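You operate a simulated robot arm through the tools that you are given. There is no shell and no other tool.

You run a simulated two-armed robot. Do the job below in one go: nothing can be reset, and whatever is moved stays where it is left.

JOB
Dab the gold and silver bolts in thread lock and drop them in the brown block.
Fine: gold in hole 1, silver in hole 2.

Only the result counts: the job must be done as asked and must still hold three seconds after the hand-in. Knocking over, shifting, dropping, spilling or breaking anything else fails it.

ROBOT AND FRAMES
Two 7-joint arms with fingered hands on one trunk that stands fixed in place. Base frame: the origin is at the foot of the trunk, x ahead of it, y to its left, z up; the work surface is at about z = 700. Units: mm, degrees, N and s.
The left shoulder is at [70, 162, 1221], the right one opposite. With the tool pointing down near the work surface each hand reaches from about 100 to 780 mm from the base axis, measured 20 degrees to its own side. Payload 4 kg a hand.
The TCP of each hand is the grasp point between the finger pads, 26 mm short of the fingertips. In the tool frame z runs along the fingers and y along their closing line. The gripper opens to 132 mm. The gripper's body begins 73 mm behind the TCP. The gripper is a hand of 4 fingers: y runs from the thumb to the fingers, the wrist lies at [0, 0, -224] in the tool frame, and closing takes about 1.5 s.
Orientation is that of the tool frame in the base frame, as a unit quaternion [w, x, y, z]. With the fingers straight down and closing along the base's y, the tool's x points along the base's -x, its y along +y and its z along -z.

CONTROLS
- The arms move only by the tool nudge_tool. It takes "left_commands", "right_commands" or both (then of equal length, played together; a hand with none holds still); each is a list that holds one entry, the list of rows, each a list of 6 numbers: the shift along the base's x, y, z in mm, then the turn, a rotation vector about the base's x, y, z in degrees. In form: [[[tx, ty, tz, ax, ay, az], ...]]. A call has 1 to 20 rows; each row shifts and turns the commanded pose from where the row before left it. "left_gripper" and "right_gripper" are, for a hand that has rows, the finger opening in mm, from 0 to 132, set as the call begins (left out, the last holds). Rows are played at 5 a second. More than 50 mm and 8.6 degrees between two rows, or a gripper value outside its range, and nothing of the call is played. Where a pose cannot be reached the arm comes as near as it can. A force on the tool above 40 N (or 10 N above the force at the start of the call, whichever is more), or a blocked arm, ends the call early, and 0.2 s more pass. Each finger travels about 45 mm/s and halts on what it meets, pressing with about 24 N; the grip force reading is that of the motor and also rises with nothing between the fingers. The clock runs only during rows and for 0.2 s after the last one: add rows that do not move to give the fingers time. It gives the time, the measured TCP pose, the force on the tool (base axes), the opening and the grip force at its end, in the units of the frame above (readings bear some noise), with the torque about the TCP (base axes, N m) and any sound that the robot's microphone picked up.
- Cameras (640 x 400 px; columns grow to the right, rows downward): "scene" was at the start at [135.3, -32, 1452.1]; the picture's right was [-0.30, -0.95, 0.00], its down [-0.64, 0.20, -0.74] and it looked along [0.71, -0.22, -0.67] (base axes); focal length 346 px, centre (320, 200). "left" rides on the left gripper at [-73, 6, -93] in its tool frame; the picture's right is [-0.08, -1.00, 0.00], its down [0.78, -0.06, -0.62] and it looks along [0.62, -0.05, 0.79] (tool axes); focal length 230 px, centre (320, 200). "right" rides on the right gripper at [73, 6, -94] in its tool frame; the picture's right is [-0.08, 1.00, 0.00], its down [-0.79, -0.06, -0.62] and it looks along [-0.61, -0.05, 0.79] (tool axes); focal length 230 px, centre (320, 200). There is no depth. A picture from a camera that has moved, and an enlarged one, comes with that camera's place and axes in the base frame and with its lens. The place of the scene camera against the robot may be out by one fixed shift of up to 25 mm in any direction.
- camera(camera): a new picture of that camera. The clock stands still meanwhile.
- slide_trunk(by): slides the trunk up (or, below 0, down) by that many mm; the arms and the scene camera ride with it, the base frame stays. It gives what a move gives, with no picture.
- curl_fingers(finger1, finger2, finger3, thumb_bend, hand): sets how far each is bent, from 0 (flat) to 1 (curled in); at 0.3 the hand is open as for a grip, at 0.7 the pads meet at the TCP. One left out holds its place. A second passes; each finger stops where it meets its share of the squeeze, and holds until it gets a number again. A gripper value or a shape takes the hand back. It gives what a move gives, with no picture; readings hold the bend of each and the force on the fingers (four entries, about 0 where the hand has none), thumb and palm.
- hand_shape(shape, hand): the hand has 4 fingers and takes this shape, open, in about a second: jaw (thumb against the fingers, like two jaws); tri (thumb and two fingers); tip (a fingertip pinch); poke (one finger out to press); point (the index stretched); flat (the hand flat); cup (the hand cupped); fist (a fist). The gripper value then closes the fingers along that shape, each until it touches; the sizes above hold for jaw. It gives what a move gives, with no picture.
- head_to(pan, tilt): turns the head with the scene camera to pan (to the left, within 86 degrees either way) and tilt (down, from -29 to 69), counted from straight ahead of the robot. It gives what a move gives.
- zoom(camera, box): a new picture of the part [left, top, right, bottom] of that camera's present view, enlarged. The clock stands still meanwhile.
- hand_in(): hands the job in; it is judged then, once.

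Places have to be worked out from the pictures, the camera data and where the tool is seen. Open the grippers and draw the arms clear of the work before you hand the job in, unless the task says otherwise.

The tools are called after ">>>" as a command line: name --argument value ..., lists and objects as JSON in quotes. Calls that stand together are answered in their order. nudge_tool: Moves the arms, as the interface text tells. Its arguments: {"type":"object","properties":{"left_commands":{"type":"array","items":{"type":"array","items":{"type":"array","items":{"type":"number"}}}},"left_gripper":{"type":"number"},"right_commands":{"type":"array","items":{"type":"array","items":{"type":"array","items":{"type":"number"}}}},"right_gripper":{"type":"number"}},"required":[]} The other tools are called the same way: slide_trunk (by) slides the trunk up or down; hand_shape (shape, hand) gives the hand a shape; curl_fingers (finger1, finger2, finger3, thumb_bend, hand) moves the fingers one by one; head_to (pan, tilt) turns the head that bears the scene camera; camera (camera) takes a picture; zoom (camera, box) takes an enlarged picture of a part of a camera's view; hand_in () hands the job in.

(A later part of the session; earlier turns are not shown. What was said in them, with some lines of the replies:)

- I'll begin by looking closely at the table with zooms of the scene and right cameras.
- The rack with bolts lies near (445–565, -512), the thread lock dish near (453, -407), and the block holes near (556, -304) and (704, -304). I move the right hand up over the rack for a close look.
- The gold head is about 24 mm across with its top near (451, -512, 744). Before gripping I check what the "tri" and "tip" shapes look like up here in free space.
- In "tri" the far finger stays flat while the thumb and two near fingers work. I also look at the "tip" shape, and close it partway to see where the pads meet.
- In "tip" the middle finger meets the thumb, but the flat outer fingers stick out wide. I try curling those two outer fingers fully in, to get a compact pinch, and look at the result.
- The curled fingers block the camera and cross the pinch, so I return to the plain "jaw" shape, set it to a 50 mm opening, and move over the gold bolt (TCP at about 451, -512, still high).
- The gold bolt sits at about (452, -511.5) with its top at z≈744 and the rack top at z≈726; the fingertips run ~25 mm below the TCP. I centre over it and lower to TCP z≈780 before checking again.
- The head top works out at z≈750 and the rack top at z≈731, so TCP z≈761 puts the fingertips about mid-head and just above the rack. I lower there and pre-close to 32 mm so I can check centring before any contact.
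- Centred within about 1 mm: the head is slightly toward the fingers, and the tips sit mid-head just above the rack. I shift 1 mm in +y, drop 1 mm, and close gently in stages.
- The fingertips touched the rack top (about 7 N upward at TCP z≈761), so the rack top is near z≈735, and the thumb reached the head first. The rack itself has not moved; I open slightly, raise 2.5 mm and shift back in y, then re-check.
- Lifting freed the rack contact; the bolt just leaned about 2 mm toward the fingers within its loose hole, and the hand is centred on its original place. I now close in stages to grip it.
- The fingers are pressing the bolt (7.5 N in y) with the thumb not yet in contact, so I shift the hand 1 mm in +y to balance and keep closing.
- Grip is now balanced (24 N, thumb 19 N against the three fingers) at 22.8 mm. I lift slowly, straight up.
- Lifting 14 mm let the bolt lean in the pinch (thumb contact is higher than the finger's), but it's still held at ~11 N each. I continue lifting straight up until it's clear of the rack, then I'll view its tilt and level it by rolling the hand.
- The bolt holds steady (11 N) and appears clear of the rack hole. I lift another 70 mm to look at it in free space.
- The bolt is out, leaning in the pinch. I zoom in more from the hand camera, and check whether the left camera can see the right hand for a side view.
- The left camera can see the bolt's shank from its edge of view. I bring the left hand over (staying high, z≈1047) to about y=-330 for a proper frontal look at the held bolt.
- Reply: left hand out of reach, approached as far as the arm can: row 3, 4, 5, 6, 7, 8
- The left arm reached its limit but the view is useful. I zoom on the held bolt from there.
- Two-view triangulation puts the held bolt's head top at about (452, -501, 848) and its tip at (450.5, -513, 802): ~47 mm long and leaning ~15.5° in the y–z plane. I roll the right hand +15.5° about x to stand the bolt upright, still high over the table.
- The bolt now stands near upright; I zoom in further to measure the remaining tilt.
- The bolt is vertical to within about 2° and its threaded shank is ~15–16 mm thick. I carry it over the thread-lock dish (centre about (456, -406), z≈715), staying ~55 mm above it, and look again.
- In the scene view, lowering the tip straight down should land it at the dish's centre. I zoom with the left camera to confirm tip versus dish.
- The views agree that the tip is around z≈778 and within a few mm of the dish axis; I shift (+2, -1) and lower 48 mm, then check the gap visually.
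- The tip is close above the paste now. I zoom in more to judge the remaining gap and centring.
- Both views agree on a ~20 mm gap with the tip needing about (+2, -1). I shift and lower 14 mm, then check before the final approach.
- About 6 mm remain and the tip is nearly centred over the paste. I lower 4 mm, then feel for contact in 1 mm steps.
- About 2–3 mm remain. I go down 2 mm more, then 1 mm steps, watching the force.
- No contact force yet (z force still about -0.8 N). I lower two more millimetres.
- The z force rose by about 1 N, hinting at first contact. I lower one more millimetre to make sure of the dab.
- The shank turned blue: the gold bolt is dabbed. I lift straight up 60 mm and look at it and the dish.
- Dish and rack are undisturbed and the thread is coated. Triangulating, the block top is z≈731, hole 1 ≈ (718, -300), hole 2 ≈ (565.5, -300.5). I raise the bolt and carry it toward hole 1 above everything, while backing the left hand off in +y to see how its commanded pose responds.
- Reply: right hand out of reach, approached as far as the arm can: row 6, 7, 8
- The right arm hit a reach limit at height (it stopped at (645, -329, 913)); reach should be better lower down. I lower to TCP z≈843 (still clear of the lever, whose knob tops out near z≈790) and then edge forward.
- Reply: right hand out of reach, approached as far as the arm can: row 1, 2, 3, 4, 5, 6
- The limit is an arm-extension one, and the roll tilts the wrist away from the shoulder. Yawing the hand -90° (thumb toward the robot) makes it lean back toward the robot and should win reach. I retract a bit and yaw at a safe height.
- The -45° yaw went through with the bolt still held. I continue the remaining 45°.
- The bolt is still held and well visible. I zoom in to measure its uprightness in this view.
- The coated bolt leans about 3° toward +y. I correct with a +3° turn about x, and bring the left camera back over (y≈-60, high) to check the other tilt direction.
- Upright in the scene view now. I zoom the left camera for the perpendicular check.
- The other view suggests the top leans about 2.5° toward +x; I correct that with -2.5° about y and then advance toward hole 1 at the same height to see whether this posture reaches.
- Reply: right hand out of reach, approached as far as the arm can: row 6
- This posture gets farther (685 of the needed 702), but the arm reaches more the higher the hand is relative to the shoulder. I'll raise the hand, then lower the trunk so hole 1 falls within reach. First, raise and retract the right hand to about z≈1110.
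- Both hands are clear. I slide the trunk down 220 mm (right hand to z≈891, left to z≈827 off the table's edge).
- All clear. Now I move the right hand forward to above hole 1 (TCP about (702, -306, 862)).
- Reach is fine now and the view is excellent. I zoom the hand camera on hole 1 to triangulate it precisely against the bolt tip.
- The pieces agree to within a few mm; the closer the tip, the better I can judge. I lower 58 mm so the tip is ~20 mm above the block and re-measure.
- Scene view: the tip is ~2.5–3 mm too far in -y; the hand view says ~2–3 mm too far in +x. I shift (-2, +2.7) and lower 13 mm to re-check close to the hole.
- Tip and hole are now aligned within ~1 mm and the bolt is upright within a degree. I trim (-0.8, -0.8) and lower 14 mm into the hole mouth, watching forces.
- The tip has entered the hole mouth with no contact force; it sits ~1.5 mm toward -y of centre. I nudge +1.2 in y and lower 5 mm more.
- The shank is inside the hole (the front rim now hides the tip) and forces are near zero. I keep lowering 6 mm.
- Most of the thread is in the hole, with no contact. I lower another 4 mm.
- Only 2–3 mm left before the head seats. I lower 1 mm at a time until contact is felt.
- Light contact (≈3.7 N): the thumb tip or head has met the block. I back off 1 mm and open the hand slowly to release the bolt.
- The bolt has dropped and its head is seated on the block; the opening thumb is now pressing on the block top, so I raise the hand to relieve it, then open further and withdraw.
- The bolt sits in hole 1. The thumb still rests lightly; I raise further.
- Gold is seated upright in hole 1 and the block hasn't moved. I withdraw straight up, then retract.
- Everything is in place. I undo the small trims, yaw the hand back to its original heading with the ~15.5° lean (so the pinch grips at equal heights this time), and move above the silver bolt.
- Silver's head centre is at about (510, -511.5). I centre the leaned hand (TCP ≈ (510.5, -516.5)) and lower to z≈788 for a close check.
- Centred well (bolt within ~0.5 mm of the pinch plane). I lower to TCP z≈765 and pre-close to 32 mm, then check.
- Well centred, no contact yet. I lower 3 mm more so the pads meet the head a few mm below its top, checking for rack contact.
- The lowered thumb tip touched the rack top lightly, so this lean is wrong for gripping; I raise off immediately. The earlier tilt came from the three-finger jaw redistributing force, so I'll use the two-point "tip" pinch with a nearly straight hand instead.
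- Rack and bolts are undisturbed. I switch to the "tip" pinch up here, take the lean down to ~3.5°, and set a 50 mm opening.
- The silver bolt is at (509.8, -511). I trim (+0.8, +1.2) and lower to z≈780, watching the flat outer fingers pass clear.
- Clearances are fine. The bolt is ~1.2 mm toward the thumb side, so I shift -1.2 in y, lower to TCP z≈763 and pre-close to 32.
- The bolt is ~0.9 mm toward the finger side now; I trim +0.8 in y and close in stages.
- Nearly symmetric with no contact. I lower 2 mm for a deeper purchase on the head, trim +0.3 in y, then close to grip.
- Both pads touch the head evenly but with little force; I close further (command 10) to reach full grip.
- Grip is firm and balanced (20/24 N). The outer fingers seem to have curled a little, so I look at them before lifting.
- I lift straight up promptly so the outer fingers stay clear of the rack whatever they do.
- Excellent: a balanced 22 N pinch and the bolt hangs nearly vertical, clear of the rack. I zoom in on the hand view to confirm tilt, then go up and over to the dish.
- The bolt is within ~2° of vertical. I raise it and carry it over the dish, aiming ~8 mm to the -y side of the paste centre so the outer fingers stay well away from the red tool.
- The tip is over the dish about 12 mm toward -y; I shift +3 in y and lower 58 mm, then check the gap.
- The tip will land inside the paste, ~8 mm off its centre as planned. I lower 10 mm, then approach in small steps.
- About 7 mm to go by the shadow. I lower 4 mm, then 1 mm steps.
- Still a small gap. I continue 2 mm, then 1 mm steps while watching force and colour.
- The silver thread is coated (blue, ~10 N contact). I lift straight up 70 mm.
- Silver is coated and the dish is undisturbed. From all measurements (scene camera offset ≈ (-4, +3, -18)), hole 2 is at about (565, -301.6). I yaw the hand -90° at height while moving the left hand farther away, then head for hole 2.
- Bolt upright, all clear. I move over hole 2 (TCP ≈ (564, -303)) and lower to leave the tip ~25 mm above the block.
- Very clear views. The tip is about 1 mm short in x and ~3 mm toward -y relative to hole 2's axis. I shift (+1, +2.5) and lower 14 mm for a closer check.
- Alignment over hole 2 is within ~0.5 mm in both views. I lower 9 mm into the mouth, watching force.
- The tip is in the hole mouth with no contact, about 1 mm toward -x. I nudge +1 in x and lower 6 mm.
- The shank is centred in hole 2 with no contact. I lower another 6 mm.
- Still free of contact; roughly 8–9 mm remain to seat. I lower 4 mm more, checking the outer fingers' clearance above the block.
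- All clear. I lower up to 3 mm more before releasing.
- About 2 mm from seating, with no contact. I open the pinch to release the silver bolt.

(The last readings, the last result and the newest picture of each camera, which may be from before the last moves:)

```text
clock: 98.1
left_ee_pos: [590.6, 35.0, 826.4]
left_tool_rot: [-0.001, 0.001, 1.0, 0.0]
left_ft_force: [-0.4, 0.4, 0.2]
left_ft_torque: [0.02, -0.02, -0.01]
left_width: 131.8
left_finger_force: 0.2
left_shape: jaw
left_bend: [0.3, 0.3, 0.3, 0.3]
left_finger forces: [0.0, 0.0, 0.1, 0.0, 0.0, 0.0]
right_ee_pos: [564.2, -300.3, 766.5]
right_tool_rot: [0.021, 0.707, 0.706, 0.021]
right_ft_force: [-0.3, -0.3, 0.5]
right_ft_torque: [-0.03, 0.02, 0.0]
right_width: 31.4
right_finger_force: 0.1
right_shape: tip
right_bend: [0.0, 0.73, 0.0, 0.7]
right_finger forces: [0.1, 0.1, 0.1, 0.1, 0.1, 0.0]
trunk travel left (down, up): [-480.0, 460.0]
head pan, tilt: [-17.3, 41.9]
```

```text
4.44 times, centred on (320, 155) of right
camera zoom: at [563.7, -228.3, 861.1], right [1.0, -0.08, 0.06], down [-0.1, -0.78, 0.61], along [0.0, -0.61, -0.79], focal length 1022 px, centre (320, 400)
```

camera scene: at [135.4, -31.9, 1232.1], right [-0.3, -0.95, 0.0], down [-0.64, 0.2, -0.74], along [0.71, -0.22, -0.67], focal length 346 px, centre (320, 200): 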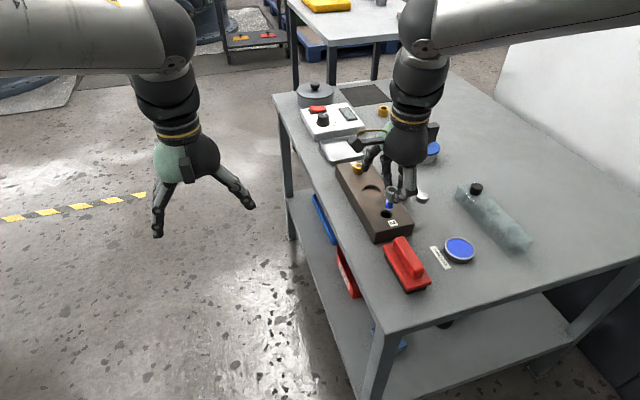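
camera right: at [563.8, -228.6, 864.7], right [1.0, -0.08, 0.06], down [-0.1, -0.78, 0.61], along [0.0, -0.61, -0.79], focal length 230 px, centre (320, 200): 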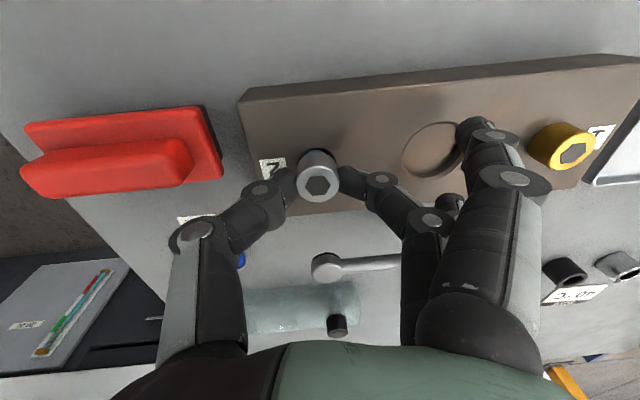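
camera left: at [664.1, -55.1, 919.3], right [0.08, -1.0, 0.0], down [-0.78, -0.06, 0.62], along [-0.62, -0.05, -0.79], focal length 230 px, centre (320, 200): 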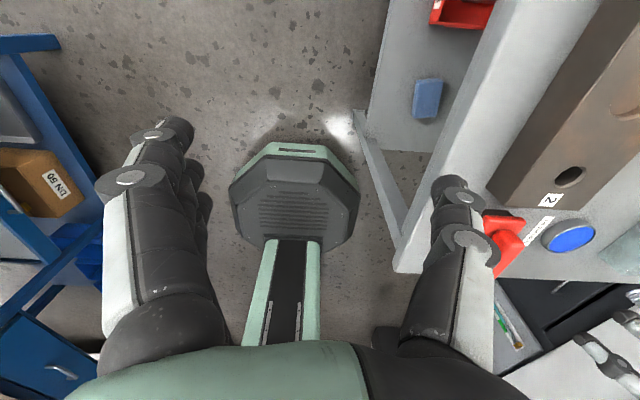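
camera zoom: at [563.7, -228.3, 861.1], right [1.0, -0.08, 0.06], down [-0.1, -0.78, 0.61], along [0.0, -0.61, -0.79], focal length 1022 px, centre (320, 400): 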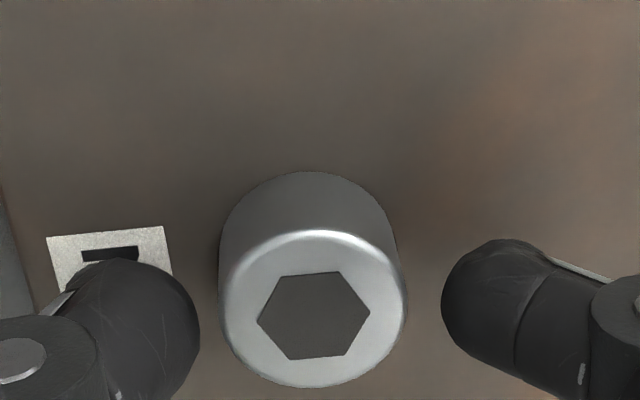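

Silver has dropped into hole 2 and sits flush, with no residual forces. I check the outer fingers relative to the gold bolt, then raise straight up.

>>> camera --camera "right"

>>> nudge_tool --right_commands '[[[0, 0, 5, 0, 0, 0], [0, 0, 10, 0, 0, 0], [0, 0, 20, 0, 0, 0], [0, 0, 30, 0, 0, 0], [0, 0, 30, 0, 0, 0], [0, 0, 30, 0, 0, 0], [0, 0, 0, 0, 0, 0]]]' --right_gripper 40

>>> camera --camera "scene"

>>> zoom --camera "scene" --box '[330, 140, 430, 240]'

```text
taken
camera right: at [563.7, -228.3, 861.1], right [1.0, -0.08, 0.06], down [-0.1, -0.78, 0.61], along [0.0, -0.61, -0.79], focal length 230 px, centre (320, 200)
```

right: 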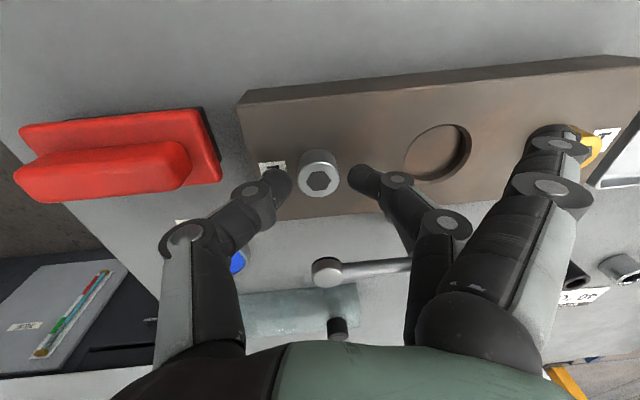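

```text
clock: 99.7
left_ee_pos: [590.6, 35.9, 826.7]
left_tool_rot: [-0.001, 0.0, 1.0, -0.001]
left_ft_force: [-1.2, -0.5, 0.0]
left_ft_torque: [0.02, 0.0, 0.0]
left_width: 131.7
left_finger_force: 0.1
left_shape: jaw
left_bend: [0.3, 0.3, 0.3, 0.3]
left_finger forces: [0.0, 0.0, 0.0, 0.1, 0.0, 0.0]
right_ee_pos: [565.3, -301.4, 891.1]
right_tool_rot: [0.022, 0.707, 0.706, 0.021]
right_ft_force: [-1.7, 0.8, 0.3]
right_ft_torque: [-0.01, -0.01, 0.0]
right_width: 39.5
right_finger_force: 0.0
right_shape: tip
right_bend: [0.0, 0.73, 0.0, 0.7]
right_finger forces: [0.1, 0.1, 0.1, 0.0, 0.0, 0.1]
trunk travel left (down, up): [-480.0, 460.0]
head pan, tilt: [-17.3, 41.9]
```

```text
taken
camera scene: at [135.6, -32.1, 1232.1], right [-0.3, -0.95, 0.0], down [-0.64, 0.2, -0.74], along [0.71, -0.22, -0.67], focal length 346 px, centre (320, 200)
```

scene: 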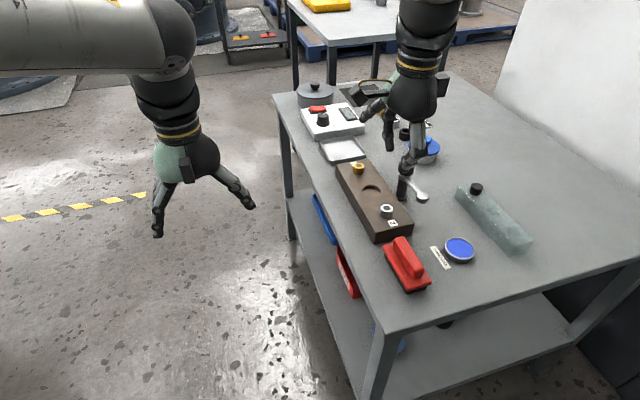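

```text
4.00 times, centred on (380, 190) of scene
camera zoom: at [135.6, -32.1, 1232.1], right [-0.3, -0.95, 0.0], down [-0.64, 0.2, -0.74], along [0.71, -0.22, -0.67], focal length 1386 px, centre (80, 240)
```

zoom: 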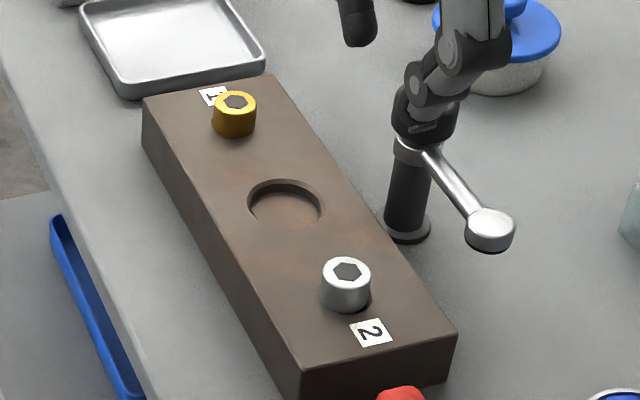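

Both bolts sit properly: gold in hole 1, silver in hole 2, everything else in place. I draw the right arm up and back from the work, then open the hand.

>>> nudge_tool --right_commands '[[[0, 0, 30, 0, 0, 0], [0, 0, 35, 0, 0, 0], [-20, -15, 30, 0, 0, 0], [-30, -20, 20, 0, 0, 0], [-30, -20, 0, 0, 0, 0], [-30, -20, 0, 0, 0, 0], [-30, -20, 0, 0, 0, 0], [-25, -15, 0, 0, 0, 0], [0, 0, 0, 0, 0, 0]]]' --right_gripper 60

>>> hand_shape --shape "jaw" --hand "right"

>>> camera --camera "scene"

>>> zoom --camera "scene" --box '[330, 130, 550, 300]'

>>> camera --camera "right"

```text
clock: 101.7
left_ee_pos: [591.3, 36.1, 825.8]
left_tool_rot: [-0.001, 0.0, 1.0, 0.0]
left_ft_force: [0.4, -0.3, -0.6]
left_ft_torque: [-0.01, 0.04, -0.04]
left_width: 131.9
left_finger_force: 0.0
left_shape: jaw
left_bend: [0.3, 0.3, 0.3, 0.3]
left_finger forces: [0.0, 0.0, 0.1, 0.0, 0.0, 0.0]
right_ee_pos: [402.0, -409.8, 1007.8]
right_tool_rot: [0.021, 0.707, 0.707, 0.021]
right_ft_force: [0.6, -0.6, -0.7]
right_ft_torque: [-0.01, 0.01, 0.0]
right_width: 59.1
right_finger_force: 0.1
right_shape: tip
right_bend: [0.0, 0.73, 0.0, 0.7]
right_finger forces: [0.0, 0.0, 0.0, 0.1, 0.0, 0.0]
trunk travel left (down, up): [-480.0, 460.0]
head pan, tilt: [-17.3, 41.9]
```

```text
clock: 102.6
left_ee_pos: [590.3, 35.1, 826.6]
left_tool_rot: [0.0, 0.0, 1.0, -0.001]
left_ft_force: [0.3, -0.2, -0.1]
left_ft_torque: [0.01, -0.01, 0.02]
left_width: 131.9
left_finger_force: 0.1
left_shape: jaw
left_bend: [0.3, 0.3, 0.3, 0.3]
left_finger forces: [0.1, 0.0, 0.1, 0.0, 0.0, 0.0]
right_ee_pos: [399.6, -409.3, 1008.5]
right_tool_rot: [0.022, 0.707, 0.707, 0.021]
right_ft_force: [0.3, 0.8, -1.2]
right_ft_torque: [-0.01, 0.0, -0.02]
right_width: 131.7
right_finger_force: 0.1
right_shape: jaw
right_bend: [0.3, 0.3, 0.3, 0.3]
right_finger forces: [0.0, 0.0, 0.0, 0.0, 0.0, 0.0]
trunk travel left (down, up): [-480.0, 460.0]
head pan, tilt: [-17.3, 41.9]
```

```text
taken
camera scene: at [135.3, -31.9, 1232.1], right [-0.3, -0.95, 0.0], down [-0.64, 0.2, -0.74], along [0.71, -0.22, -0.67], focal length 346 px, centre (320, 200)
```

scene: 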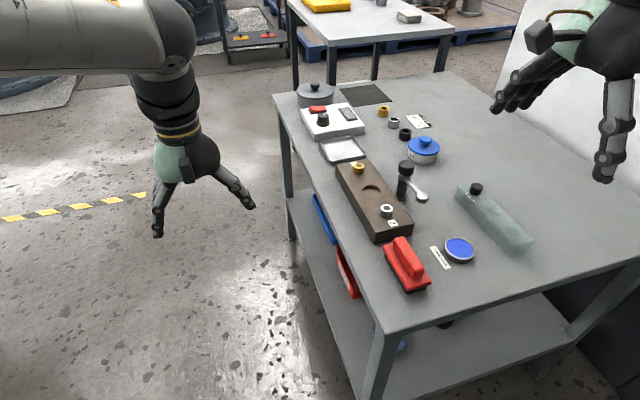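

```text
2.35 times, centred on (440, 215) of scene
camera zoom: at [135.3, -31.9, 1232.1], right [-0.3, -0.95, 0.0], down [-0.64, 0.2, -0.74], along [0.71, -0.22, -0.67], focal length 815 px, centre (38, 165)
```

zoom: 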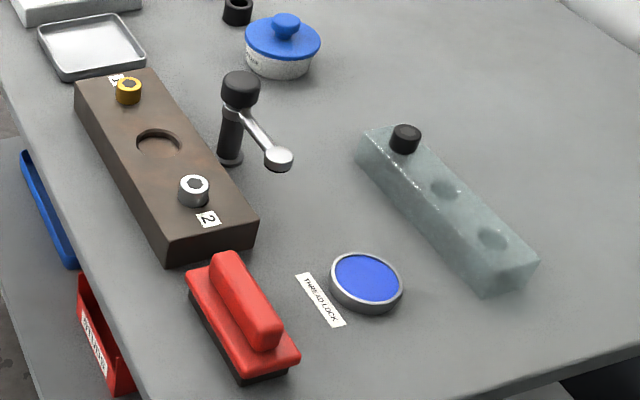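

```text
taken
camera right: at [399.2, -337.7, 1101.9], right [1.0, -0.08, 0.06], down [-0.1, -0.78, 0.61], along [0.0, -0.61, -0.79], focal length 230 px, centre (320, 200)
```

right: 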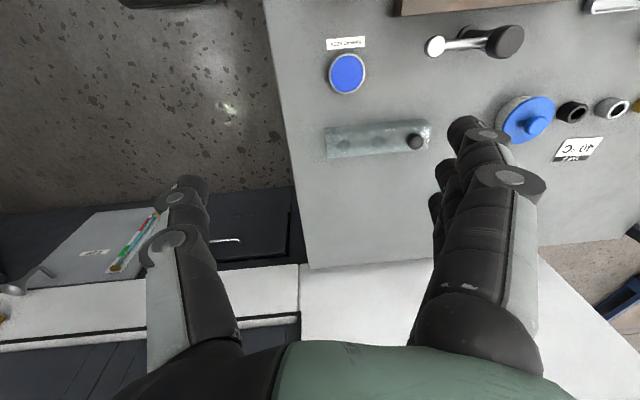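

Both bolts are coated and seated in their correct holes, nothing else has moved, and both hands are open and clear. I hand the job in.

>>> hand_in

```text
The job is handed in.
```

I dabbed both bolts in thread lock and put them in the brown block: gold in hole 1, silver in hole 2. The job is handed in. In the last pictures both bolts were upright with their heads seated on the block.

Both threads turned blue when they touched the paste, so the coating took on each.

- **Contact along the way:** My fingers rested on the bolt rack twice, at about 7 to 8 N. The thumb also pressed the brown block at about 14 N while releasing the gold bolt. I saw no movement of the rack or the block in the pictures.
- **Everything else:** The thread lock dish, the lever and the other items I could see look to be where they started. I compared pictures by eye rather than measuring each position.
- **Robot state:** The trunk is still 220 mm lower than at the start, because the right arm could not reach hole 1 otherwise. Both hands are open and clear of the work.
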